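You operate a simulated robot arm through the tools that you are given. There is no shell and no other tool. Be economical: measure what you need, move in short steps, check, and stop when the job is done.

Carry out the task below with a simulated robot arm. There is one attempt and no reset: what you move stays moved.

TASK
Clean the end of the grey strap and wind the strap up.
Fine: load the black cloth at the green cleaner tub, wipe, cloth back; wind till the end is home, no further.
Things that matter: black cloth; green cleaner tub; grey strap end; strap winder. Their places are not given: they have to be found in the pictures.

Only the result counts: the job must be done as asked and must still hold three seconds after the hand-in. Knocking over, shifting, dropping, spilling or breaking anything else fails it. Flat cloth is picked up by pressing the open fingertips on it (5 to 10 N) and closing them slowly along it; thin cloth reads only 2 to 8 mm in the jaws.

THE ROBOT
A 6-joint arm with a two-finger parallel gripper, fixed in place. Base frame: the origin is at the foot of the arm, x ahead of it, y to its left, z up; the work surface is at about z = 0. Units: m, rad, N and s.
With the tool pointing down near the work surface it reaches from about 0.12 to 0.5 m from the base axis. Its first joint turns from -1.257 to 1.257 rad. Payload 0.65 kg.
Tool frame: the origin (TCP) lies between the finger pads and is the grasp point; the fingertips stand 0.025 m ahead of it; z points along the fingers, y is the line along which they close. Largest opening 0.076 m; finger width 0.018, thickness 0.01; the body of the gripper, 0.036 by 0.078 m, starts 0.045 m behind the TCP.
Orientation is that of the tool frame in the base frame, as [roll, pitch, yaw] about the fixed x, y, z axes, in that order (R = Rz(yaw) Ry(pitch) Rx(roll)). With the fingers straight down and closing along the base's y, the tool's x points along the base's -x, its y along +y and its z along -z.

THE INTERFACE
- The arm moves only by the tool send_rows. Its argument "plan" is a list of rows, each an object of numbers (a shift or turn left out is 0, a gripper value left out holds the last): "tx", "ty", "tz": the shift along the base's x, y, z in m; "wx", "wy", "wz": the turn, a rotation vector about the base's x, y, z in rad; "fingers": the gripper command, from -1 (fully open) to 1 (shut), values between in proportion. In form: [{"tx": .., "ty": .., "tz": .., "wx": .., "wy": .., "wz": .., "fingers": ..}, ...]. A call has 1 to 10 rows; each row is the pose to reach, as a shift and turn from the pose commanded when the call began. Each row takes 0.2 s and may step no farther than 0.05 m and 0.15 rad from the row before; otherwise, or with a gripper value out of range, the whole call is refused. A pose out of reach is approached as far as the arm can. The call stops where the force on the tool passes 90 N (or 10 N more than at its start, if that is more) or the arm is blocked; 0.2 s more then pass. Each finger travels about 0.108 m/s and halts on what it meets, pressing with about 33 N; the grip force reading is that of the motor and also rises with nothing between the fingers. The clock runs only during rows and for 0.2 s after the last one: add rows that repeat a pose to give the fingers time. The reply holds the time, the measured pose of the TCP, the force on the tool along the base axes, the opening and the grip force, in the units named above and with some noise.
- Cameras (640 x 400 px; columns grow to the right, rows downward): "scene" is fixed at [0.061, 0.2718, 0.41]; the picture's right is [-0.75, -0.66, 0.00], its down [-0.35, 0.39, -0.85] and it looks along [0.57, -0.64, -0.52] (base axes); focal length 214 px, centre (320, 200). "wrist" rides on the gripper at [-0.028, 0, -0.045] in the tool frame; the picture's right is [0.00, -1.00, 0.00], its down [0.97, 0.00, -0.24] and it looks along [0.24, 0.00, 0.97] (tool axes); focal length 218 px, centre (320, 200).
- snapshot(camera): a new picture of that camera. It takes no simulated time.
- measure_at(camera, pixels): for up to 12 pixels [column, row] of the newest picture of that camera ("zoom" is the newest enlarged one), the place [x, y, z] in the base frame of the surface seen there, good to about 0.003 m. It takes no simulated time.
- zoom(camera, box): a new picture of the part [left, top, right, bottom] of that camera's present view, enlarged. It takes no simulated time.
- close_job(): hands the job in; it is judged then, once.

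Keep the steps short. Do not move on a guess: measure, check each grasp and each placing, and mend mistakes. In all there are 80 turns and 34 pictures (those below and enlarged ones count). Leave the gripper open and the arm clear of the work at the hand-in unless told otherwise, and finish with a single line.

The tools are called after "Emit:" as a command line: name --argument value ..., lists and objects as JSON in quotes. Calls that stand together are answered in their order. send_rows: Moves the arm, as the interface text tells. Its arguments: {"type":"object","properties":{"plan":{"type":"array"}},"required":["plan"]} The other tools are called the same way: snapshot (camera) takes a picture; measure_at (camera, pixels) gives the place of the surface under pixels of a picture; zoom (camera, box) takes an enlarged picture of a part of a camera's view; close_job () hands the job in.

At the start:

```text
time: 0.0
tcp_pos: [0.2894, -0.0362, 0.3397]
tcp_rot: [-3.141, 0.001, 3.141]
contact_force: [0.3, -0.2, 0.2]
gripper_width: 0.0759
grip_force: 0.0
```

scene: 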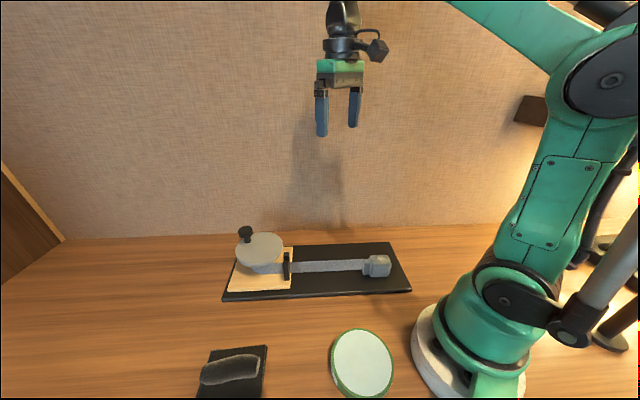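
wrist: 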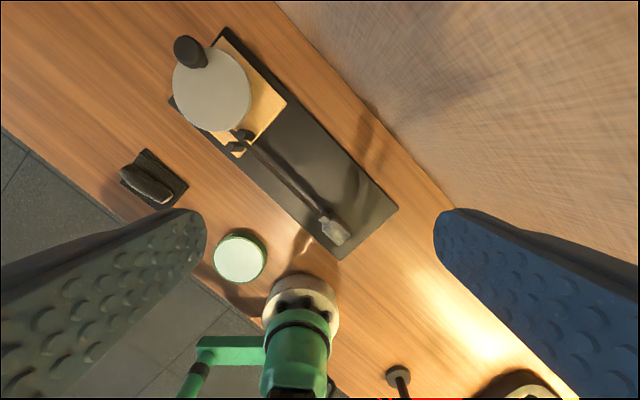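

I see the winder (disc with a crank knob) on a black board with the strap, a black cloth at scene (232,372) and a green tub at (362,362). I'll enlarge both areas first.

Emit:
zoom --camera "scene" --box '[210, 215, 420, 310]'

Emit:
zoom --camera "wrist" --box '[100, 20, 420, 290]'

Emit:
measure_at --camera "scene" --pixels '[[245, 231], [262, 241], [250, 245], [287, 262], [310, 266], [340, 266], [365, 266], [378, 262], [230, 368], [362, 362], [362, 332], [340, 345]]'

Emit:
measure_at --camera "wrist" --pixels '[[190, 52], [212, 90], [241, 135], [235, 150], [290, 180], [325, 218], [333, 230], [145, 185], [165, 160], [240, 258], [240, 235], [183, 190]]'

```text
3.05 times, centred on (315, 262) of scene
```

zoom: 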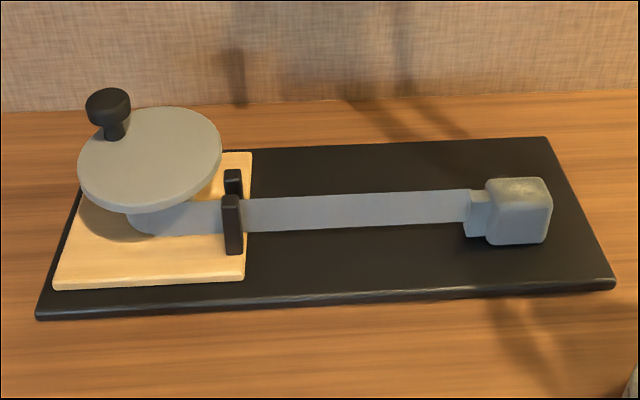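

```text
1.48 times, centred on (260, 155) of wrist
```

zoom: 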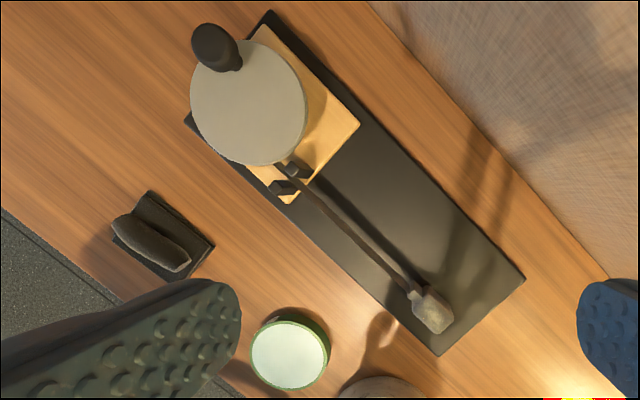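

```text
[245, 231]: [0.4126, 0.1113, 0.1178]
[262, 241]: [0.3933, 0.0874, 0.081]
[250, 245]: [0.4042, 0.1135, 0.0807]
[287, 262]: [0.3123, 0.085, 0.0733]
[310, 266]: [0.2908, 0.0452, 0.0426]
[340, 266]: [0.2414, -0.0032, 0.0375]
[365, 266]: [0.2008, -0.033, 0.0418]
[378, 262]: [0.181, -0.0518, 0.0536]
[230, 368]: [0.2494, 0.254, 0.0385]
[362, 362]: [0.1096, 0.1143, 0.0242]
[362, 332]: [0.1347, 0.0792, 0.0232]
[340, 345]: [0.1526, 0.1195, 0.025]
```

```text
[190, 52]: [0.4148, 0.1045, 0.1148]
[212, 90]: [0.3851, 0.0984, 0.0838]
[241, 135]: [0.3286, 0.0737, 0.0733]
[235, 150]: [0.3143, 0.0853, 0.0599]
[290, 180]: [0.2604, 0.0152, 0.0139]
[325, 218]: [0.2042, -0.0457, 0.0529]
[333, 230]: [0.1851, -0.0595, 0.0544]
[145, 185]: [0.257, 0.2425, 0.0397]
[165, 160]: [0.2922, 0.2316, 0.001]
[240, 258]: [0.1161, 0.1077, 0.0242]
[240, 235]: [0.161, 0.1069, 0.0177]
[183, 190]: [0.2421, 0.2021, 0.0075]
```

The winder, strap end (~(0.182,-0.055,0.054)), tub (~(0.12,0.105,0.024)) and cloth (~(0.25,0.245,0.039)) are located. I now take close views of the cloth, the tub and the strap end for details.

Emit:
zoom --camera "scene" --box '[180, 310, 420, 400]'

Emit:
zoom --camera "scene" --box '[345, 240, 405, 290]'

Emit:
zoom --camera "wrist" --box '[100, 140, 220, 220]'

Emit:
measure_at --camera "zoom" --pixels '[[110, 185], [180, 210], [250, 240], [330, 270], [380, 310], [330, 170], [270, 60], [440, 200], [370, 345], [230, 180], [260, 190], [200, 260]]'

```text
2.67 times, centred on (300, 355) of scene
```

zoom: 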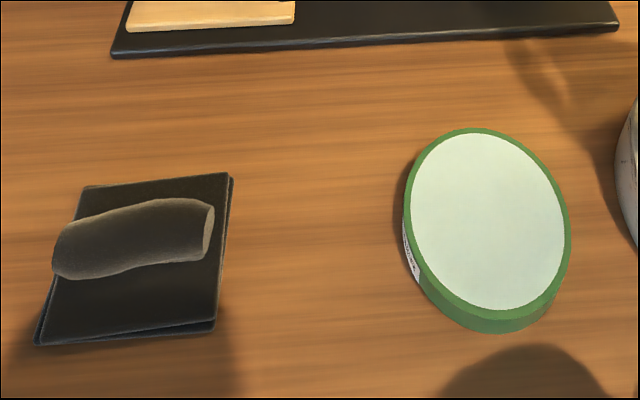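

```text
8.00 times, centred on (375, 265) of scene
```

zoom: 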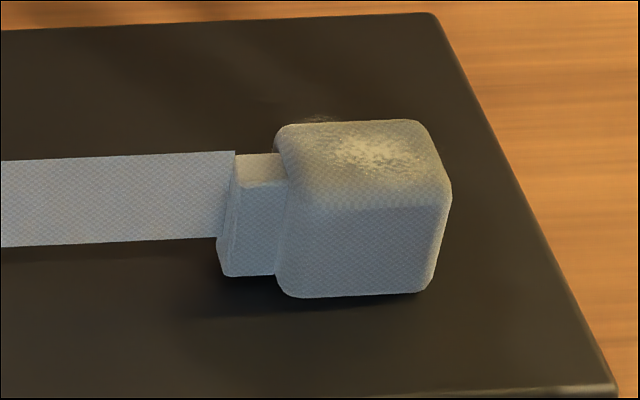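

```text
5.00 times, centred on (160, 180) of wrist
```

zoom: 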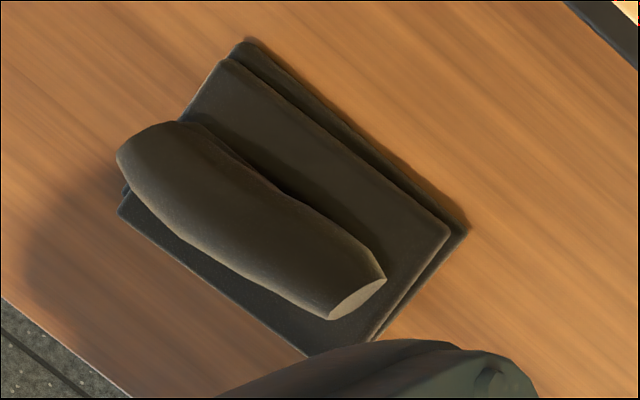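

```text
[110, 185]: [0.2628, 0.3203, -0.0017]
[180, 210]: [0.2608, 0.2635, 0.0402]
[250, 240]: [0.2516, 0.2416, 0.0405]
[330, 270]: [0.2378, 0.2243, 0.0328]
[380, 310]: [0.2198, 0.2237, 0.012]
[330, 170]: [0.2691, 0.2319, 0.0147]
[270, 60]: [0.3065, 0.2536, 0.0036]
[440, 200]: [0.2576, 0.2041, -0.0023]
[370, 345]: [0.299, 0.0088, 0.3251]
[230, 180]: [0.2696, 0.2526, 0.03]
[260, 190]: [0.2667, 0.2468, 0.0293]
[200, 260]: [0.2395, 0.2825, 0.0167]
```

The cloth has a stand-up ridge (zoom (150,150) to (360,290)), running along about (0.51,0.86) and topping out at z 0.04. I'll pinch across that ridge. The dirt is on the top of the strap end. Next I move above the cloth and turn the tool by 1.04 rad about z.

Emit:
send_rows --plan '[{"tx": -0.0036, "ty": 0.0279, "tz": -0.014, "wz": 0.104, "fingers": -1}, {"tx": -0.0072, "ty": 0.0558, "tz": -0.028, "wz": 0.208}, {"tx": -0.0108, "ty": 0.0837, "tz": -0.042, "wz": 0.312}, {"tx": -0.0144, "ty": 0.1116, "tz": -0.056, "wz": 0.416}, {"tx": -0.018, "ty": 0.1395, "tz": -0.07, "wz": 0.52}, {"tx": -0.0216, "ty": 0.1674, "tz": -0.084, "wz": 0.624}, {"tx": -0.0252, "ty": 0.1953, "tz": -0.098, "wz": 0.728}, {"tx": -0.0288, "ty": 0.2232, "tz": -0.112, "wz": 0.832}, {"tx": -0.0324, "ty": 0.2511, "tz": -0.126, "wz": 0.936}, {"tx": -0.036, "ty": 0.279, "tz": -0.14, "wz": 1.04}]'

Emit:
snapshot --camera "wrist"

```text
time: 2.2
tcp_pos: [0.253, 0.2426, 0.2008]
tcp_rot: [-3.141, 0.001, -2.101]
contact_force: [-1.0, -0.7, -1.0]
gripper_width: 0.076
grip_force: 0.0
```

```text
26 pictures are left
```

wrist: 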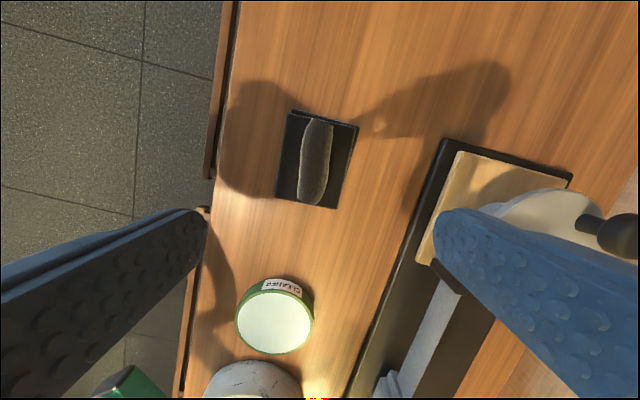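

The ridge at wrist (316,160) stands upright in the picture, so the turn is right. I measure its centreline and edges.

Emit:
measure_at --camera "wrist" --pixels '[[319, 125], [317, 145], [316, 160], [314, 180], [312, 198], [303, 160], [329, 160], [290, 160], [345, 160], [272, 320], [250, 325], [300, 320]]'

```text
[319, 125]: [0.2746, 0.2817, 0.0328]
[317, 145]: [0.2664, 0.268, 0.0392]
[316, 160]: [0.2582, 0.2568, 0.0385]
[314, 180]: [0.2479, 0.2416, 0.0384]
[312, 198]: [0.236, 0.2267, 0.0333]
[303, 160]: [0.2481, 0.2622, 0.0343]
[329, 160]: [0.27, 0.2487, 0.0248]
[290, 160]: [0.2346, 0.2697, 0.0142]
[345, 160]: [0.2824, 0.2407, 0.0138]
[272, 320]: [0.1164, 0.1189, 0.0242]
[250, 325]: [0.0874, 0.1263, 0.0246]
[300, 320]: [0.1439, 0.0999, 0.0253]
```

The ridge centre is about (0.257,0.255), its base at z 0.014 and its top at 0.039. I descend to TCP z 0.042 with the jaws at about 0.05 m.

Emit:
send_rows --plan '[{"tx": 0.004, "ty": 0.0124, "tz": -0.04, "fingers": -0.35}, {"tx": 0.004, "ty": 0.0124, "tz": -0.08}, {"tx": 0.004, "ty": 0.0124, "tz": -0.115}, {"tx": 0.004, "ty": 0.0124, "tz": -0.14}, {"tx": 0.004, "ty": 0.0124, "tz": -0.152}, {"tx": 0.004, "ty": 0.0124, "tz": -0.159}]'

Emit:
zoom --camera "scene" --box '[150, 280, 310, 400]'

```text
time: 3.6
tcp_pos: [0.2575, 0.2547, 0.0404]
tcp_rot: [-3.141, 0.001, -2.1]
contact_force: [-0.4, -0.4, -0.6]
gripper_width: 0.0512
grip_force: 0.2
```

```text
3.33 times, centred on (230, 340) of scene
```

zoom: 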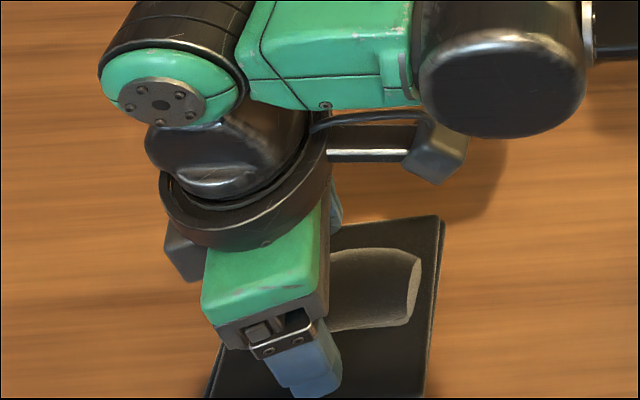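

No contact force, and the fingers straddle the ridge. I close slowly, then lift a little.

Emit:
send_rows --plan '[{"fingers": -0.1}, {"fingers": 0.15}, {"fingers": 0.4}, {"fingers": 0.6}, {"fingers": 0.8}, {"fingers": 1}, {"fingers": 1}]'

Emit:
send_rows --plan '[{"tz": 0.02}, {"tz": 0.05}, {"tz": 0.09}, {"tz": 0.09}]'

Emit:
snapshot --camera "scene"

```text
time: 5.2
tcp_pos: [0.2585, 0.2554, 0.0407]
tcp_rot: [-3.141, 0.001, -2.102]
contact_force: [0.1, 1.0, -0.1]
gripper_width: 0.0275
grip_force: 32.4
```

```text
time: 6.2
tcp_pos: [0.2577, 0.2553, 0.1312]
tcp_rot: [-3.141, 0.001, -2.101]
contact_force: [-0.2, 0.4, -0.3]
gripper_width: 0.0271
grip_force: 33.4
```

```text
24 pictures are left
```

scene: 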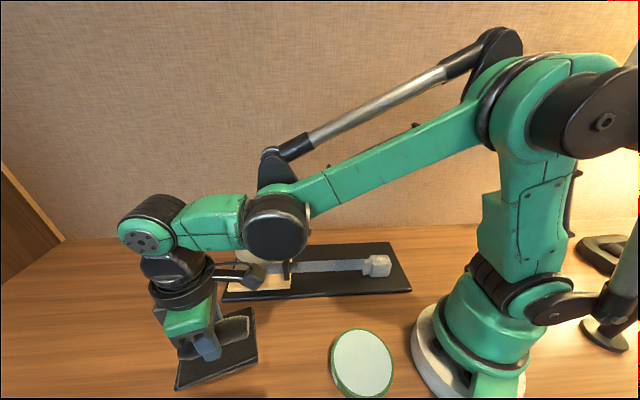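

The cloth is held (0.027 m in the jaws, pad hanging clear). I carry it above the tub centre, about (0.116,0.113).

Emit:
send_rows --plan '[{"tx": -0.0235, "ty": -0.0237}, {"tx": -0.047, "ty": -0.0473}, {"tx": -0.0705, "ty": -0.071}, {"tx": -0.094, "ty": -0.0947}, {"tx": -0.1175, "ty": -0.1183}, {"tx": -0.141, "ty": -0.142, "tz": -0.01}, {"tx": -0.141, "ty": -0.142, "tz": -0.03}, {"tx": -0.141, "ty": -0.142, "tz": -0.03}]'

Emit:
snapshot --camera "scene"

```text
time: 8.0
tcp_pos: [0.1153, 0.1136, 0.1011]
tcp_rot: [3.141, -0.001, -2.102]
contact_force: [-0.4, -0.5, -1.2]
gripper_width: 0.027
grip_force: 33.0
```

```text
23 pictures are left
```

scene: 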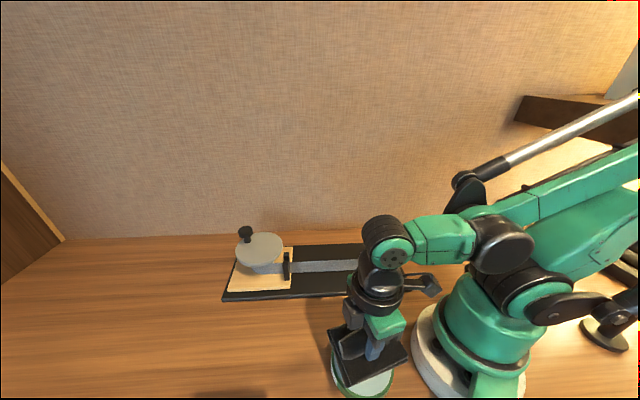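

The cloth is over the tub. Contact is expected at TCP z about 0.065, so I lower gently.

Emit:
send_rows --plan '[{"tz": -0.015}, {"tz": -0.026}, {"tz": -0.032}, {"tz": -0.035}, {"tz": -0.036}]'

```text
time: 9.2
tcp_pos: [0.1181, 0.1139, 0.0648]
tcp_rot: [3.142, 0.001, -2.103]
contact_force: [0.0, -0.3, -0.4]
gripper_width: 0.0271
grip_force: 33.0
```

Emit:
send_rows --plan '[{"tz": -0.001}, {"tz": -0.002}, {"tz": -0.003}, {"tz": -0.004}, {"tz": -0.004}]'

```text
time: 10.0
tcp_pos: [0.117, 0.1128, 0.0622]
tcp_rot: [-3.141, -0.004, -2.1]
contact_force: [-5.0, -5.2, 53.5]
gripper_width: 0.0274
grip_force: 33.5
stopped in row 3: the force on the tool passed its limit (the readings are from after the stop); the commanded pose is now the measured one
```

Contact is firm at z 0.062 (53 N, too much). I ease off by 2 mm and look.

Emit:
send_rows --plan '[{"tz": 0.0015}, {"tz": 0.0015}, {"tz": 0.0015}]'

Emit:
zoom --camera "scene" --box '[290, 280, 450, 400]'

```text
time: 10.8
tcp_pos: [0.1177, 0.1141, 0.0633]
tcp_rot: [-3.14, -0.004, -2.101]
contact_force: [0.3, 0.2, -0.8]
gripper_width: 0.0272
grip_force: 33.2
```

```text
3.33 times, centred on (370, 340) of scene
```

zoom: 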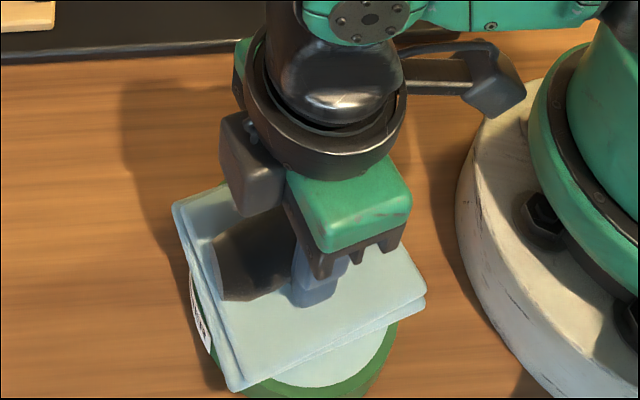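

The pad has turned pale, so it is loaded. I lift and carry it over the strap end, about (0.187,-0.055).

Emit:
send_rows --plan '[{"tz": 0.03}, {"tz": 0.07}, {"tx": 0.014, "ty": -0.0336, "tz": 0.075}, {"tx": 0.028, "ty": -0.067, "tz": 0.075}, {"tx": 0.042, "ty": -0.1, "tz": 0.075}, {"tx": 0.056, "ty": -0.134, "tz": 0.075}, {"tx": 0.07, "ty": -0.168, "tz": 0.075}, {"tx": 0.07, "ty": -0.168, "tz": 0.06}, {"tx": 0.07, "ty": -0.168, "tz": 0.06}]'

Emit:
snapshot --camera "scene"

```text
time: 12.8
tcp_pos: [0.1863, -0.0546, 0.1238]
tcp_rot: [-3.141, -0.003, -2.102]
contact_force: [-0.5, -0.8, -0.1]
gripper_width: 0.0272
grip_force: 33.1
```

```text
21 pictures are left
```

scene: 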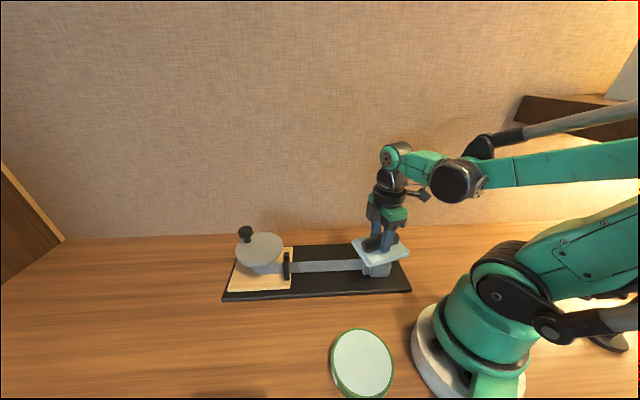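

The pad is above the strap end. I lower toward the expected contact at TCP z about 0.093, in small final steps.

Emit:
send_rows --plan '[{"tz": -0.015}, {"tz": -0.024}, {"tz": -0.027}, {"tz": -0.028}, {"tz": -0.029}, {"tz": -0.029}]'

```text
time: 14.2
tcp_pos: [0.1865, -0.055, 0.0952]
tcp_rot: [-3.14, -0.004, -2.102]
contact_force: [-2.3, -1.0, 11.1]
gripper_width: 0.0271
grip_force: 32.6
```

Light contact at 11 N, z 0.095. I wipe back and forth along the strap direction by about ±0.015 m.

Emit:
send_rows --plan '[{"tx": -0.006, "ty": -0.006}, {"tx": -0.012, "ty": -0.012}, {"tx": -0.006, "ty": -0.006}, {"tx": 0, "ty": 0}, {"tx": 0.006, "ty": 0.006}, {"tx": 0.012, "ty": 0.012}, {"tx": 0.006, "ty": 0.006}, {"tx": 0, "ty": 0}, {"tx": -0.008, "ty": -0.008}, {"tx": 0, "ty": 0}]'

Emit:
zoom --camera "scene" --box '[210, 215, 430, 320]'

```text
time: 16.4
tcp_pos: [0.1869, -0.0535, 0.0953]
tcp_rot: [-3.139, -0.004, -2.101]
contact_force: [0.8, 0.8, -0.9]
gripper_width: 0.0273
grip_force: 32.8
```

```text
2.91 times, centred on (320, 268) of scene
```

zoom: 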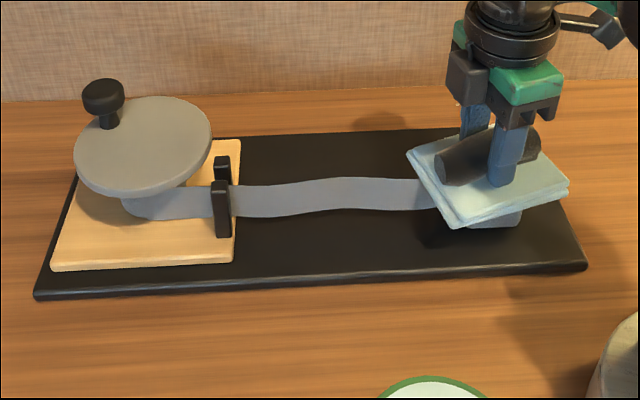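

The strap went slightly slack, since the end slid inward a little. I lift and look at how clean it is.

Emit:
send_rows --plan '[{"tz": 0.03}, {"tz": 0.07}, {"tz": 0.11, "ty": 0.02}, {"tz": 0.12, "ty": 0.06}, {"tz": 0.12, "ty": 0.1}, {"tz": 0.12, "ty": 0.1}]'

Emit:
zoom --camera "scene" --box '[345, 240, 405, 290]'

```text
time: 17.8
tcp_pos: [0.1881, 0.0449, 0.2149]
tcp_rot: [-3.138, -0.004, -2.101]
contact_force: [0.4, 0.3, -0.5]
gripper_width: 0.0271
grip_force: 32.6
```

```text
8.00 times, centred on (375, 265) of scene
```

zoom: 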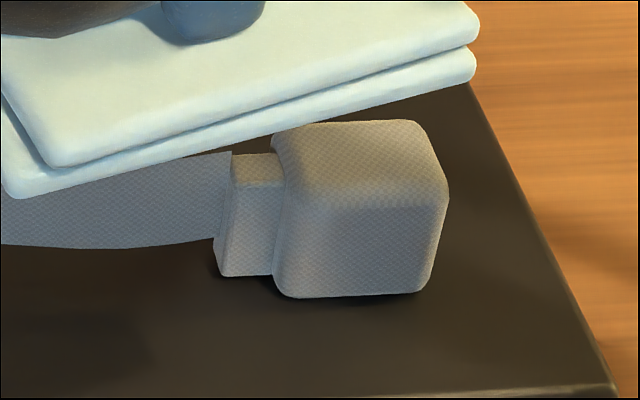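

The top looks clean. I check from the wrist camera too before giving back the cloth.

Emit:
snapshot --camera "wrist"

```text
18 pictures are left
```

wrist: 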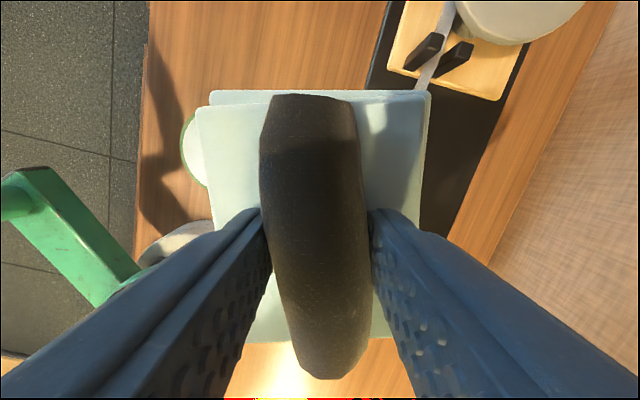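

No view of the end from here, so I'll re-check it later with the cloth out of the way. I carry the cloth back above its old place (0.258,0.255).

Emit:
send_rows --plan '[{"tx": 0.012, "ty": 0.035}, {"tx": 0.024, "ty": 0.07}, {"tx": 0.036, "ty": 0.105}, {"tx": 0.048, "ty": 0.14}, {"tx": 0.06, "ty": 0.175, "tz": -0.015}, {"tx": 0.07, "ty": 0.21, "tz": -0.045}, {"tx": 0.07, "ty": 0.21, "tz": -0.09}, {"tx": 0.07, "ty": 0.21, "tz": -0.13}, {"tx": 0.07, "ty": 0.21, "tz": -0.155}, {"tx": 0.07, "ty": 0.21, "tz": -0.155}]'

```text
time: 20.0
tcp_pos: [0.2563, 0.2568, 0.058]
tcp_rot: [-3.14, -0.003, -2.101]
contact_force: [0.7, -0.1, 0.1]
gripper_width: 0.0273
grip_force: 33.1
```

I am 17 mm above the release height. I lower in small steps to about z 0.041.

Emit:
send_rows --plan '[{"tx": 0.001, "ty": -0.001, "tz": -0.008}, {"tx": 0.001, "ty": -0.001, "tz": -0.014}, {"tx": 0.001, "ty": -0.001, "tz": -0.016}, {"tx": 0.001, "ty": -0.001, "tz": -0.017}, {"tx": 0.001, "ty": -0.001, "tz": -0.017}]'

```text
time: 21.2
tcp_pos: [0.259, 0.255, 0.0434]
tcp_rot: [-3.139, -0.004, -2.101]
contact_force: [0.1, -1.1, 0.1]
gripper_width: 0.0272
grip_force: 33.3
```

Emit:
send_rows --plan '[{"tz": -0.001}, {"tz": -0.002}, {"tz": -0.003}, {"tz": -0.003}]'

```text
time: 22.2
tcp_pos: [0.2581, 0.2553, 0.0391]
tcp_rot: [-3.138, -0.004, -2.101]
contact_force: [-0.3, 0.1, 0.0]
gripper_width: 0.0272
grip_force: 33.0
```

Still no contact force; two more half-millimetre steps.

Emit:
send_rows --plan '[{"tz": -0.0007}, {"tz": -0.0014}, {"tz": -0.0014}]'

```text
time: 23.0
tcp_pos: [0.2591, 0.2541, 0.0377]
tcp_rot: [-3.14, -0.004, -2.102]
contact_force: [-6.6, -2.6, 41.2]
gripper_width: 0.0269
grip_force: 32.9
```

The cloth is on the table (41 N). I back off 1 mm, open to about 0.05 m, and lift straight up.

Emit:
send_rows --plan '[{"tz": 0.001}, {"tz": 0.001, "fingers": 0.2}, {"tz": 0.001, "fingers": -0.1}, {"tz": 0.001, "fingers": -0.4}, {"tz": 0.001, "fingers": -0.4}, {"tz": 0.01}, {"tz": 0.04}, {"tz": 0.08}, {"tz": 0.12}, {"tz": 0.16, "fingers": -1}]'

Emit:
snapshot --camera "wrist"

```text
time: 25.2
tcp_pos: [0.2561, 0.2537, 0.1977]
tcp_rot: [-3.139, -0.004, -2.101]
contact_force: [0.4, -0.2, 0.8]
gripper_width: 0.0762
grip_force: 0.1
```

```text
17 pictures are left
```

wrist: 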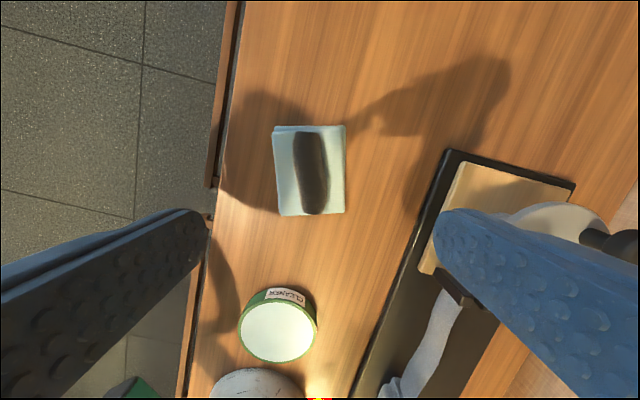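

The cloth lies flat again, a bit turned. I check its position against the old one.

Emit:
measure_at --camera "wrist" --pixels '[[312, 172], [300, 140], [320, 205], [275, 130], [343, 128], [282, 212], [341, 209]]'

Emit:
send_rows --plan '[{"tx": 0.0, "ty": -0.04, "tz": 0.04, "wz": -0.1}, {"tx": 0.0, "ty": -0.08, "tz": 0.06, "wz": -0.2}, {"tx": 0.0, "ty": -0.12, "tz": 0.06, "wz": -0.3}, {"tx": -0.01, "ty": -0.16, "tz": 0.06, "wz": -0.4}, {"tx": -0.02, "ty": -0.2, "tz": 0.06, "wz": -0.5}, {"tx": -0.02, "ty": -0.22, "tz": 0.06, "wz": -0.6}, {"tx": -0.02, "ty": -0.24, "tz": 0.06, "wz": -0.7}, {"tx": -0.02, "ty": -0.24, "tz": 0.06, "wz": -0.7}]'

Emit:
snapshot --camera "wrist"

```text
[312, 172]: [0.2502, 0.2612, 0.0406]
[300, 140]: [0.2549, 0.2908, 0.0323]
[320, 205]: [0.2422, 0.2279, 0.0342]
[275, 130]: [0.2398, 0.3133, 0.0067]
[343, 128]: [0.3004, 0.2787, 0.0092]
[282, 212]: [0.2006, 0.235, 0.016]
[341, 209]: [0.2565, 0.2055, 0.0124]
```

```text
refused: row 1 steps farther than a row can; nothing moved
```

```text
16 pictures are left
```

wrist: 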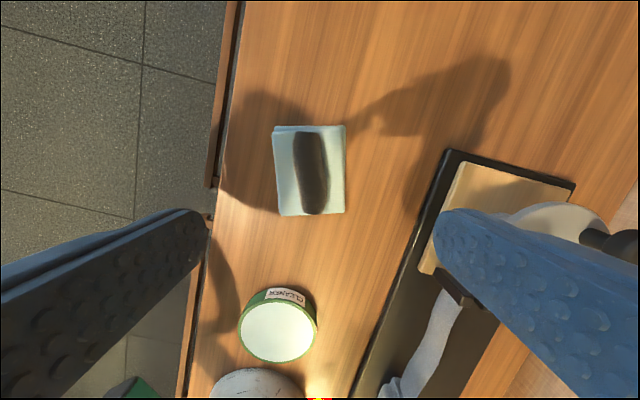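

The cloth is within 1 cm of its old place. The move was refused for a step that was too long (0.057 m), so I resend it with smaller steps.

Emit:
send_rows --plan '[{"ty": -0.03, "tz": 0.03, "wz": -0.1}, {"ty": -0.065, "tz": 0.06, "wz": -0.2}, {"ty": -0.105, "tz": 0.08, "wz": -0.3}, {"ty": -0.15, "tz": 0.08, "wz": -0.4}, {"tx": -0.01, "ty": -0.19, "tz": 0.08, "wz": -0.5}, {"tx": -0.02, "ty": -0.22, "tz": 0.08, "wz": -0.6}, {"tx": -0.02, "ty": -0.24, "tz": 0.08, "wz": -0.7}, {"tx": -0.02, "ty": -0.24, "tz": 0.08, "wz": -0.7}]'

Emit:
snapshot --camera "wrist"

```text
time: 27.0
tcp_pos: [0.2385, 0.0133, 0.2782]
tcp_rot: [-3.14, -0.002, -2.802]
contact_force: [0.0, 0.5, 0.0]
gripper_width: 0.076
grip_force: 0.0
```

```text
15 pictures are left
```

wrist: 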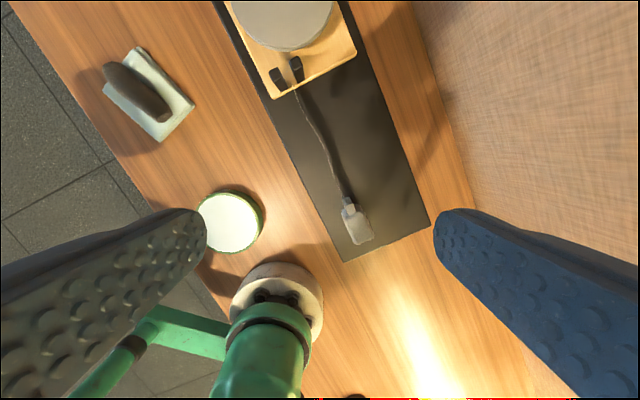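

Emit:
zoom --camera "wrist" --box '[310, 170, 406, 260]'

Emit:
measure_at --camera "wrist" --pixels '[[278, 76], [297, 68], [300, 95], [346, 200], [355, 220], [365, 240], [284, 20], [284, 50], [240, 25], [330, 20], [288, 40], [300, 20]]'

```text
4.44 times, centred on (358, 215) of wrist
```

zoom: 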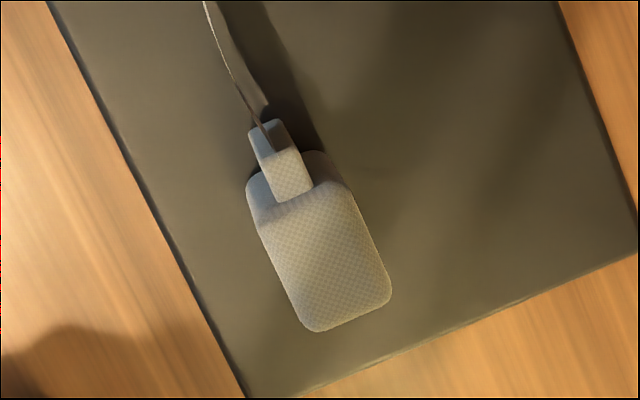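

```text
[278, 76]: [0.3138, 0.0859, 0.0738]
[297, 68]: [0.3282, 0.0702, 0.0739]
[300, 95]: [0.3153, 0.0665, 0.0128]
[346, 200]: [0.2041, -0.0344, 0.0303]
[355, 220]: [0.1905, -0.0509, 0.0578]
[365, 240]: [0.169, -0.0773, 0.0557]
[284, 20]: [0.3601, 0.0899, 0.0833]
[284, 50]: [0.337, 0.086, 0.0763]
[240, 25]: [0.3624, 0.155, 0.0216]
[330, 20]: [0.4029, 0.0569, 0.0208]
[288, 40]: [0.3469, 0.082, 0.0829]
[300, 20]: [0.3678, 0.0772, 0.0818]
```

The strap end is clean on all visible faces. The strap line passes on the +y side of the disc's centre, so winding should be clockwise seen from above. I move over the winder to measure its disc centre and knob.

Emit:
send_rows --plan '[{"tx": 0.03, "ty": 0.018}, {"tx": 0.06, "ty": 0.037}, {"tx": 0.09, "ty": 0.055}, {"tx": 0.12, "ty": 0.074}, {"tx": 0.15, "ty": 0.092}, {"tx": 0.15, "ty": 0.092}]'

Emit:
snapshot --camera "wrist"

```text
time: 28.4
tcp_pos: [0.39, 0.1048, 0.2787]
tcp_rot: [-3.138, -0.003, -2.801]
contact_force: [1.1, -0.1, 0.3]
gripper_width: 0.0757
grip_force: 0.1
```

```text
13 pictures are left
```

wrist: 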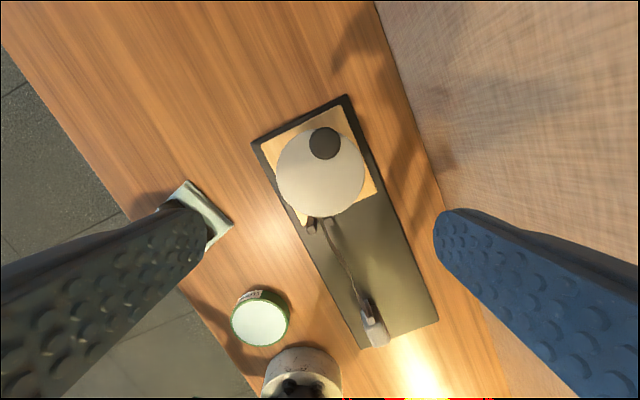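

Emit:
measure_at --camera "wrist" --pixels '[[320, 175], [279, 172], [361, 172], [320, 213], [290, 145], [350, 145], [290, 200], [350, 200], [325, 143], [312, 143], [338, 143], [325, 153]]'

Emit:
zoom --camera "wrist" --box '[256, 110, 384, 240]'

```text
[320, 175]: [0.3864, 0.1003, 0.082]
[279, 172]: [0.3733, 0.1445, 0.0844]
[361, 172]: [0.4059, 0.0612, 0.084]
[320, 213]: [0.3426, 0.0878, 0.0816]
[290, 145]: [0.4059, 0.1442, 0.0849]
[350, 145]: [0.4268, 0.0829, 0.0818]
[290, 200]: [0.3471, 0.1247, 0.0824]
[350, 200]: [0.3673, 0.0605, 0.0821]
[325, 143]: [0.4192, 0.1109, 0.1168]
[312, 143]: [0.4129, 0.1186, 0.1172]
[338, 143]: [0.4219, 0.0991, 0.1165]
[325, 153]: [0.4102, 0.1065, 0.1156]
```

```text
3.08 times, centred on (320, 175) of wrist
```

zoom: 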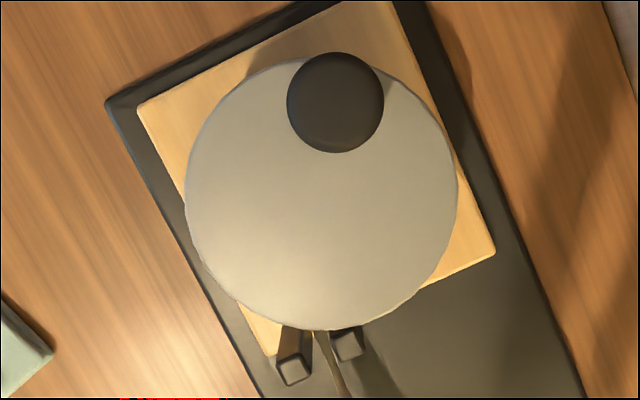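

The disc centre is about (0.388,0.102), and the knob cap centre is (0.418,0.110) with its top at z 0.117, so the crank radius is about 0.031. I descend over the knob with the jaws at 0.05, TCP to z 0.114, which puts the tips about 6 mm above the disc.

Emit:
send_rows --plan '[{"tx": 0.028, "ty": 0.005, "tz": -0.03, "fingers": -0.35}, {"tx": 0.028, "ty": 0.005, "tz": -0.07}, {"tx": 0.028, "ty": 0.005, "tz": -0.11}, {"tx": 0.028, "ty": 0.005, "tz": -0.14}, {"tx": 0.028, "ty": 0.005, "tz": -0.158}, {"tx": 0.028, "ty": 0.005, "tz": -0.165}, {"tx": 0.028, "ty": 0.005, "tz": -0.165}]'

Emit:
zoom --camera "scene" --box '[200, 190, 320, 290]'

```text
time: 30.0
tcp_pos: [0.4163, 0.1125, 0.113]
tcp_rot: [-3.141, -0.004, -2.8]
contact_force: [0.3, -0.3, 0.7]
gripper_width: 0.0514
grip_force: 0.2
```

```text
4.00 times, centred on (260, 240) of scene
```

zoom: 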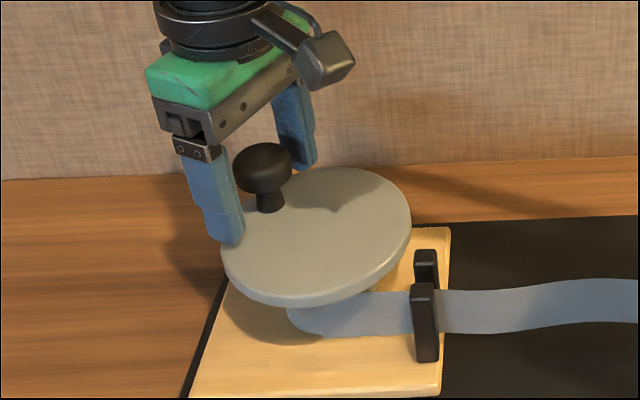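

The knob sits between the fingers and no force shows. I close on it.

Emit:
send_rows --plan '[{"fingers": 0}, {"fingers": 0.2}, {"fingers": 0.4}, {"fingers": 0.5}, {"fingers": 0.5}]'

```text
time: 31.2
tcp_pos: [0.4161, 0.1121, 0.114]
tcp_rot: [-3.14, -0.003, -2.803]
contact_force: [1.6, -0.9, -0.1]
gripper_width: 0.0291
grip_force: 32.8
```

The knob is gripped (0.029 m). I turn a first 0.6 rad clockwise as a test.

Emit:
send_rows --plan '[{"tx": 0.0008, "ty": -0.003}, {"tx": 0.001, "ty": -0.0061}, {"tx": 0.001, "ty": -0.0092}, {"tx": 0.0007, "ty": -0.0123}, {"tx": 0.0001, "ty": -0.0153}, {"tx": -0.0007, "ty": -0.0183}, {"tx": -0.0007, "ty": -0.0183}]'

Emit:
zoom --camera "scene" --box '[200, 190, 420, 310]'

```text
time: 32.8
tcp_pos: [0.4152, 0.0923, 0.1136]
tcp_rot: [-3.139, -0.004, -2.802]
contact_force: [6.8, 5.4, -0.3]
gripper_width: 0.0292
grip_force: 32.8
```

```text
2.91 times, centred on (310, 250) of scene
```

zoom: 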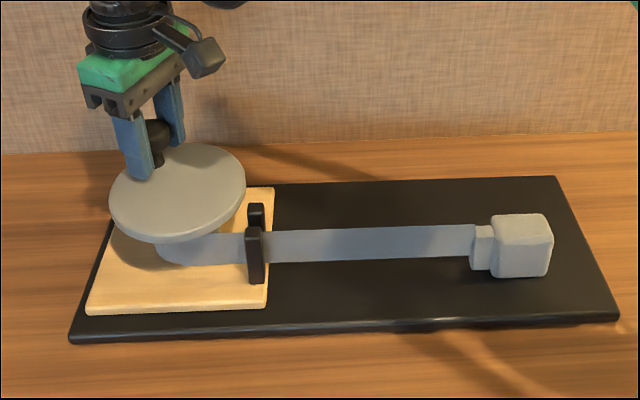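

The slack is taken up and the strap is taut, so clockwise is right. I continue another 2.0 rad.

Emit:
send_rows --plan '[{"tx": -0.0035, "ty": -0.0069}, {"tx": -0.0086, "ty": -0.0128}, {"tx": -0.0149, "ty": -0.0171}, {"tx": -0.0221, "ty": -0.0198}, {"tx": -0.0298, "ty": -0.0207}, {"tx": -0.0375, "ty": -0.0195}, {"tx": -0.0446, "ty": -0.0166}, {"tx": -0.0508, "ty": -0.0119}, {"tx": -0.0508, "ty": -0.0119}]'

Emit:
snapshot --camera "scene"

```text
time: 34.8
tcp_pos: [0.3659, 0.0817, 0.1135]
tcp_rot: [-3.139, -0.003, -2.804]
contact_force: [6.9, -6.3, 8.8]
gripper_width: 0.0291
grip_force: 33.0
```

```text
9 pictures are left
```

scene: 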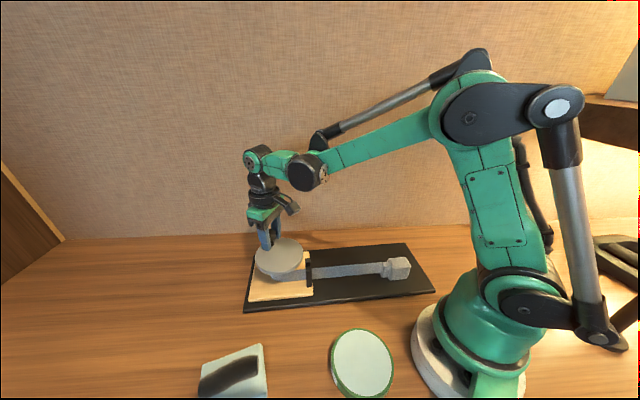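

Problem: the whole winder board slid along (left corner from about (222,301) to (243,311)). The firm grip held the knob rigid, so the disc did not turn. I measure the shift, then undo it.

Emit:
measure_at --camera "scene" --pixels '[[308, 258], [308, 263], [309, 268], [245, 308], [433, 288], [402, 245], [279, 250], [257, 257], [303, 257], [398, 263], [385, 268], [285, 275]]'

```text
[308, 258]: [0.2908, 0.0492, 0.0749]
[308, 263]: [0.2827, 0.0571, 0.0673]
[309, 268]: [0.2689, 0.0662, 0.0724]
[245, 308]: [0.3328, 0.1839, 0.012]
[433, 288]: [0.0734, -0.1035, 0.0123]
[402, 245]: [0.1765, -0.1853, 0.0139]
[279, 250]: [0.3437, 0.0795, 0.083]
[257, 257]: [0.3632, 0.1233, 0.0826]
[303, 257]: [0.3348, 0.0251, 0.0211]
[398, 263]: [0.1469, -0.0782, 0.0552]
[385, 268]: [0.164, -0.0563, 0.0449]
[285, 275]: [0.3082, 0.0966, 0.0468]
```

The board has shifted by about (-0.043,-0.020) with little turning. Still gripping the knob, I pull it straight back along its long axis by that amount.

Emit:
send_rows --plan '[{"tx": 0.0085, "ty": 0.004}, {"tx": 0.017, "ty": 0.008}, {"tx": 0.0255, "ty": 0.012}, {"tx": 0.034, "ty": 0.016}, {"tx": 0.0425, "ty": 0.02}, {"tx": 0.0425, "ty": 0.02}]'

Emit:
zoom --camera "scene" --box '[210, 215, 420, 310]'

```text
time: 36.2
tcp_pos: [0.407, 0.1015, 0.1134]
tcp_rot: [-3.138, -0.004, -2.802]
contact_force: [-1.3, -1.2, 0.3]
gripper_width: 0.0291
grip_force: 33.0
```

```text
3.05 times, centred on (315, 262) of scene
```

zoom: 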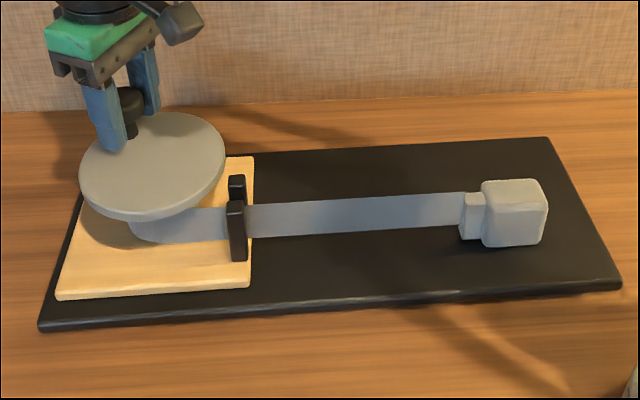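

The far end is back within 1–2 px. The winder end is still about 10 mm too near the camera. I nudge it by (0.009,-0.008) and check.

Emit:
send_rows --plan '[{"tx": 0.003, "ty": -0.003}, {"tx": 0.006, "ty": -0.005}, {"tx": 0.009, "ty": -0.008}, {"tx": 0.009, "ty": -0.008}]'

Emit:
zoom --camera "scene" --box '[210, 215, 420, 310]'

Emit:
measure_at --camera "zoom" --pixels '[[232, 172], [231, 202], [236, 203], [515, 188], [37, 315], [150, 185]]'

```text
time: 37.2
tcp_pos: [0.4159, 0.0922, 0.1134]
tcp_rot: [-3.141, -0.005, -2.801]
contact_force: [-3.9, 5.6, 3.2]
gripper_width: 0.029
grip_force: 32.8
```

```text
3.05 times, centred on (315, 262) of scene
```

zoom: 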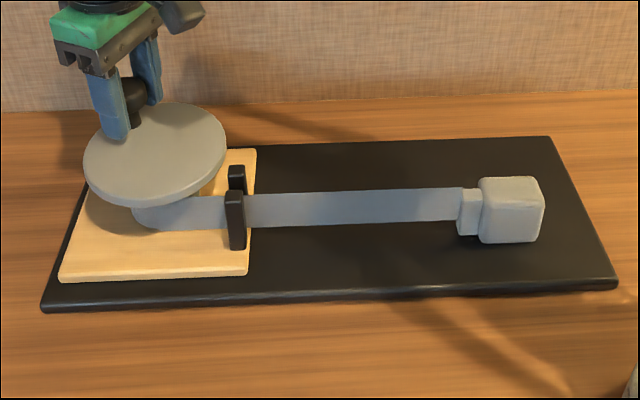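

```text
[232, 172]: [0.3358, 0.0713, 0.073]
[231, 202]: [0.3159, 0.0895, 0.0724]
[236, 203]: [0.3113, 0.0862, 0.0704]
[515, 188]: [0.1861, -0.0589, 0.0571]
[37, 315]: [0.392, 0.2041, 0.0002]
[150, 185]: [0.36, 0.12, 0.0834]
```

The board is back within a few mm. The new plan is a loose cage around the knob (jaws about 0.034), with the tool turning along with the crank so only a tangential push acts. I open, rise and re-measure from above first.

Emit:
send_rows --plan '[{"fingers": 0}, {"fingers": -0.35}, {"fingers": -0.35}, {"tz": 0.01}, {"tz": 0.05}, {"tx": -0.01, "ty": 0.005, "tz": 0.09}, {"tx": -0.026, "ty": 0.01, "tz": 0.13}, {"tx": -0.026, "ty": 0.01, "tz": 0.165, "fingers": -1}, {"tx": -0.026, "ty": 0.01, "tz": 0.165}]'

Emit:
zoom --camera "wrist" --box '[240, 90, 440, 350]'

```text
time: 39.2
tcp_pos: [0.3899, 0.1021, 0.276]
tcp_rot: [-3.141, -0.004, -2.801]
contact_force: [0.6, 0.3, -0.2]
gripper_width: 0.0761
grip_force: 0.0
```

```text
1.54 times, centred on (340, 220) of wrist
```

zoom: 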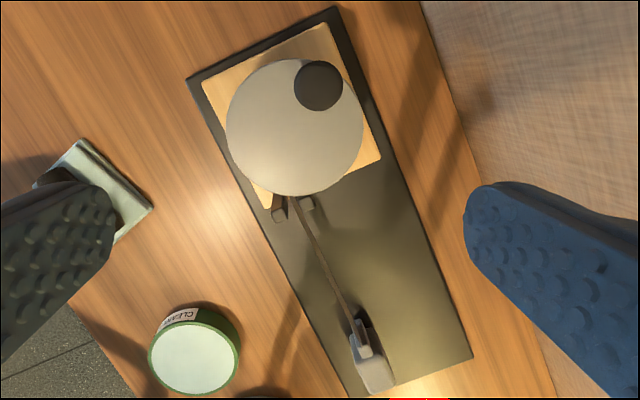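

Emit:
measure_at --camera "zoom" --pixels '[[294, 127], [228, 127], [361, 127], [294, 192], [294, 62], [319, 85], [302, 85], [336, 85], [319, 70], [319, 102], [279, 211], [309, 203]]'

```text
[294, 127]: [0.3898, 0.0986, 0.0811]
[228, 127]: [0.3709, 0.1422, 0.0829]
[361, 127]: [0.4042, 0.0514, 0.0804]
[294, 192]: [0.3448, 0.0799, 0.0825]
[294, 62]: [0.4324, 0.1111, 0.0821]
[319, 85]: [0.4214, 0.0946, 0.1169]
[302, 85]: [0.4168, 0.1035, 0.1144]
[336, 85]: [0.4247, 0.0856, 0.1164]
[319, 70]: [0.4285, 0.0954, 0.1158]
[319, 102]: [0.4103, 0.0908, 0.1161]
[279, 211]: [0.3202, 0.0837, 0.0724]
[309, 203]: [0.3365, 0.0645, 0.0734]
```

The centre C is about (0.388,0.097) and the knob about (0.4195,0.0935), with crank angle about -0.11 rad. I turn the tool by -0.45 so the jaws close tangentially, descend around the knob, and narrow to about 0.033 without gripping.

Emit:
send_rows --plan '[{"tx": 0.01, "ty": -0.003, "tz": -0.03, "wz": -0.15, "fingers": -0.35}, {"tx": 0.02, "ty": -0.006, "tz": -0.06, "wz": -0.3}, {"tx": 0.029, "ty": -0.0085, "tz": -0.09, "wz": -0.45}, {"tx": 0.029, "ty": -0.0085, "tz": -0.125, "wz": -0.45}, {"tx": 0.029, "ty": -0.0085, "tz": -0.15, "wz": -0.45}, {"tx": 0.029, "ty": -0.0085, "tz": -0.162, "wz": -0.45}, {"tx": 0.029, "ty": -0.0085, "tz": -0.162, "wz": -0.45, "fingers": -0.1}, {"tx": 0.029, "ty": -0.0085, "tz": -0.162, "wz": -0.45, "fingers": 0.12}, {"tx": 0.029, "ty": -0.0085, "tz": -0.162, "wz": -0.45, "fingers": 0.12}]'

```text
time: 41.2
tcp_pos: [0.4189, 0.0944, 0.1152]
tcp_rot: [-3.14, -0.003, 3.03]
contact_force: [-0.8, 0.0, -0.4]
gripper_width: 0.0332
grip_force: 0.0
```

The cage is placed and touches nothing. I turn 0.75 rad clockwise with the tool turning along.

Emit:
send_rows --plan '[{"tx": -0.0009, "ty": -0.0046, "wz": -0.15}, {"tx": -0.0024, "ty": -0.0091, "wz": -0.3}, {"tx": -0.0046, "ty": -0.0133, "wz": -0.45}, {"tx": -0.0074, "ty": -0.0171, "wz": -0.6}, {"tx": -0.0108, "ty": -0.0204, "wz": -0.75}]'

Emit:
zoom --camera "scene" --box '[210, 215, 420, 310]'

```text
time: 42.4
tcp_pos: [0.4076, 0.0727, 0.1166]
tcp_rot: [-3.14, -0.004, 2.276]
contact_force: [1.2, 0.4, 1.2]
gripper_width: 0.034
grip_force: 0.3
```

```text
3.05 times, centred on (315, 262) of scene
```

zoom: 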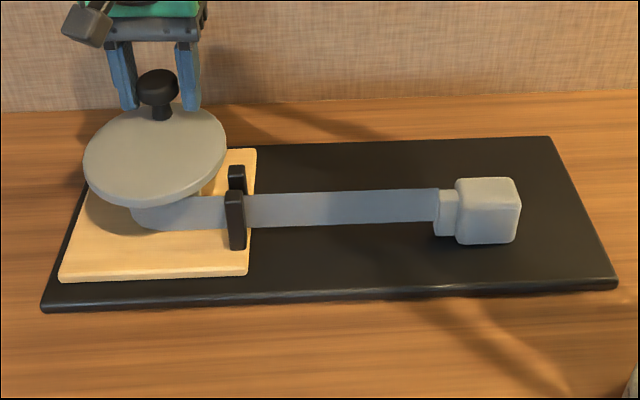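

It works: the board stayed put and the end moved in about 24 zoom px for 0.7 rad. About 186–208 px remain, i.e. 5–6 rad. I continue 1.2 rad.

Emit:
send_rows --plan '[{"tx": -0.0038, "ty": -0.0028, "wz": -0.15}, {"tx": -0.008, "ty": -0.005, "wz": -0.3}, {"tx": -0.0124, "ty": -0.0066, "wz": -0.45}, {"tx": -0.017, "ty": -0.0074, "wz": -0.6}, {"tx": -0.0218, "ty": -0.0076, "wz": -0.75}, {"tx": -0.0265, "ty": -0.0071, "wz": -0.9}, {"tx": -0.031, "ty": -0.0058, "wz": -1.05}, {"tx": -0.0353, "ty": -0.0039, "wz": -1.2}]'

```text
time: 44.2
tcp_pos: [0.3726, 0.0689, 0.1161]
tcp_rot: [-3.141, -0.003, 1.079]
contact_force: [1.3, 0.5, -0.5]
gripper_width: 0.0341
grip_force: 0.6
```

The tracking is good and forces are small. To spare the wrist joint I open, rise, turn the tool back by π about the same point, and re-cage.

Emit:
send_rows --plan '[{"fingers": -0.4}, {"fingers": -0.4}, {"tz": 0.03}, {"tz": 0.055, "wz": 0.14}, {"tz": 0.055, "wz": 0.28}, {"tz": 0.055, "wz": 0.42}, {"tz": 0.055, "wz": 0.56}, {"tz": 0.055, "wz": 0.7}, {"tz": 0.055, "wz": 0.84}, {"tz": 0.055, "wz": 0.98}]'

Emit:
send_rows --plan '[{"wz": 0.14}, {"wz": 0.28}, {"wz": 0.42}, {"wz": 0.56}, {"wz": 0.7}, {"wz": 0.84}, {"wz": 0.98}, {"wz": 1.12}, {"wz": 1.26}, {"wz": 1.4}]'

Emit:
send_rows --plan '[{"wz": 0.14}, {"wz": 0.28}, {"wz": 0.42}, {"wz": 0.56}, {"wz": 0.7}, {"wz": 0.76}, {"wz": 0.76}]'

Emit:
zoom --camera "wrist" --box '[160, 150, 480, 400]'

```text
time: 46.4
tcp_pos: [0.3724, 0.07, 0.1705]
tcp_rot: [-3.141, -0.002, 2.064]
contact_force: [0.3, 0.0, 0.2]
gripper_width: 0.0533
grip_force: 0.0
```

```text
time: 48.6
tcp_pos: [0.3722, 0.0703, 0.1714]
tcp_rot: [3.141, -0.003, -2.819]
contact_force: [0.5, -0.7, 0.1]
gripper_width: 0.053
grip_force: 0.1
```

```text
time: 50.2
tcp_pos: [0.3727, 0.0701, 0.1712]
tcp_rot: [-3.139, -0.004, -2.062]
contact_force: [0.7, 0.1, -0.3]
gripper_width: 0.0531
grip_force: 0.0
```

```text
1.60 times, centred on (320, 275) of wrist
```

zoom: 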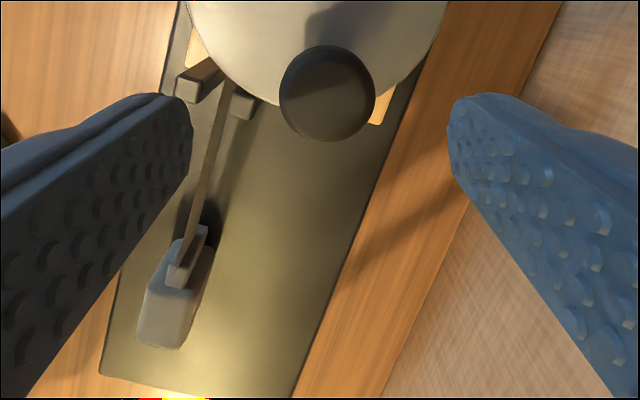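

The knob is between the fingers, seen at zoom (328,92). I measure it, the posts and the end.

Emit:
measure_at --camera "zoom" --pixels '[[328, 92], [290, 92], [366, 92], [328, 60], [328, 125], [192, 88], [243, 106], [197, 235], [180, 270], [187, 285], [165, 310], [150, 340]]'

```text
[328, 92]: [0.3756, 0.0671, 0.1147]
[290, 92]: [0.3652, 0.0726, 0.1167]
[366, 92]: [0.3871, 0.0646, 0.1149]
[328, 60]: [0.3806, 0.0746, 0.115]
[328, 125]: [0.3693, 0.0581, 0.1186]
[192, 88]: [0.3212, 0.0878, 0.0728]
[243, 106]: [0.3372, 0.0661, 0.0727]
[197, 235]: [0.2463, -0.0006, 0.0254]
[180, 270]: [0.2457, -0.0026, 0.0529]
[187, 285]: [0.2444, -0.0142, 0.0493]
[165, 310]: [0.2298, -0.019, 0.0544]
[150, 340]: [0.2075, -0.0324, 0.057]
```

The knob is at (0.3755,0.067), well inside the cage. The end still has about 0.11–0.12 m to go, at about 0.028 m per rad. I descend, narrow the jaws, then orbit 1.5 rad.

Emit:
send_rows --plan '[{"tx": 0.0007, "ty": -0.0008, "tz": -0.03}, {"tx": 0.0007, "ty": -0.0008, "tz": -0.05}, {"tx": 0.0007, "ty": -0.0008, "tz": -0.056}, {"tx": 0.0007, "ty": -0.0008, "tz": -0.056, "fingers": -0.1}, {"tx": 0.0007, "ty": -0.0008, "tz": -0.056, "fingers": 0.12}, {"tx": 0.0007, "ty": -0.0008, "tz": -0.056, "fingers": 0.12}]'

Emit:
send_rows --plan '[{"tx": -0.004, "ty": 0.0026, "wz": -0.15}, {"tx": -0.0076, "ty": 0.0056, "wz": -0.3}, {"tx": -0.0106, "ty": 0.0092, "wz": -0.45}, {"tx": -0.0131, "ty": 0.0132, "wz": -0.6}, {"tx": -0.015, "ty": 0.0175, "wz": -0.75}, {"tx": -0.0162, "ty": 0.0221, "wz": -0.9}, {"tx": -0.0167, "ty": 0.0268, "wz": -1.05}, {"tx": -0.0165, "ty": 0.0315, "wz": -1.2}, {"tx": -0.0156, "ty": 0.0362, "wz": -1.35}, {"tx": -0.014, "ty": 0.0406, "wz": -1.5}]'

```text
time: 51.6
tcp_pos: [0.3752, 0.0693, 0.1138]
tcp_rot: [-3.139, -0.003, -2.062]
contact_force: [-0.3, 0.2, -0.5]
gripper_width: 0.0333
grip_force: 0.0
```

```text
time: 53.8
tcp_pos: [0.3602, 0.1101, 0.1153]
tcp_rot: [-3.139, -0.003, 2.72]
contact_force: [0.0, -0.2, -0.9]
gripper_width: 0.034
grip_force: 0.4
```

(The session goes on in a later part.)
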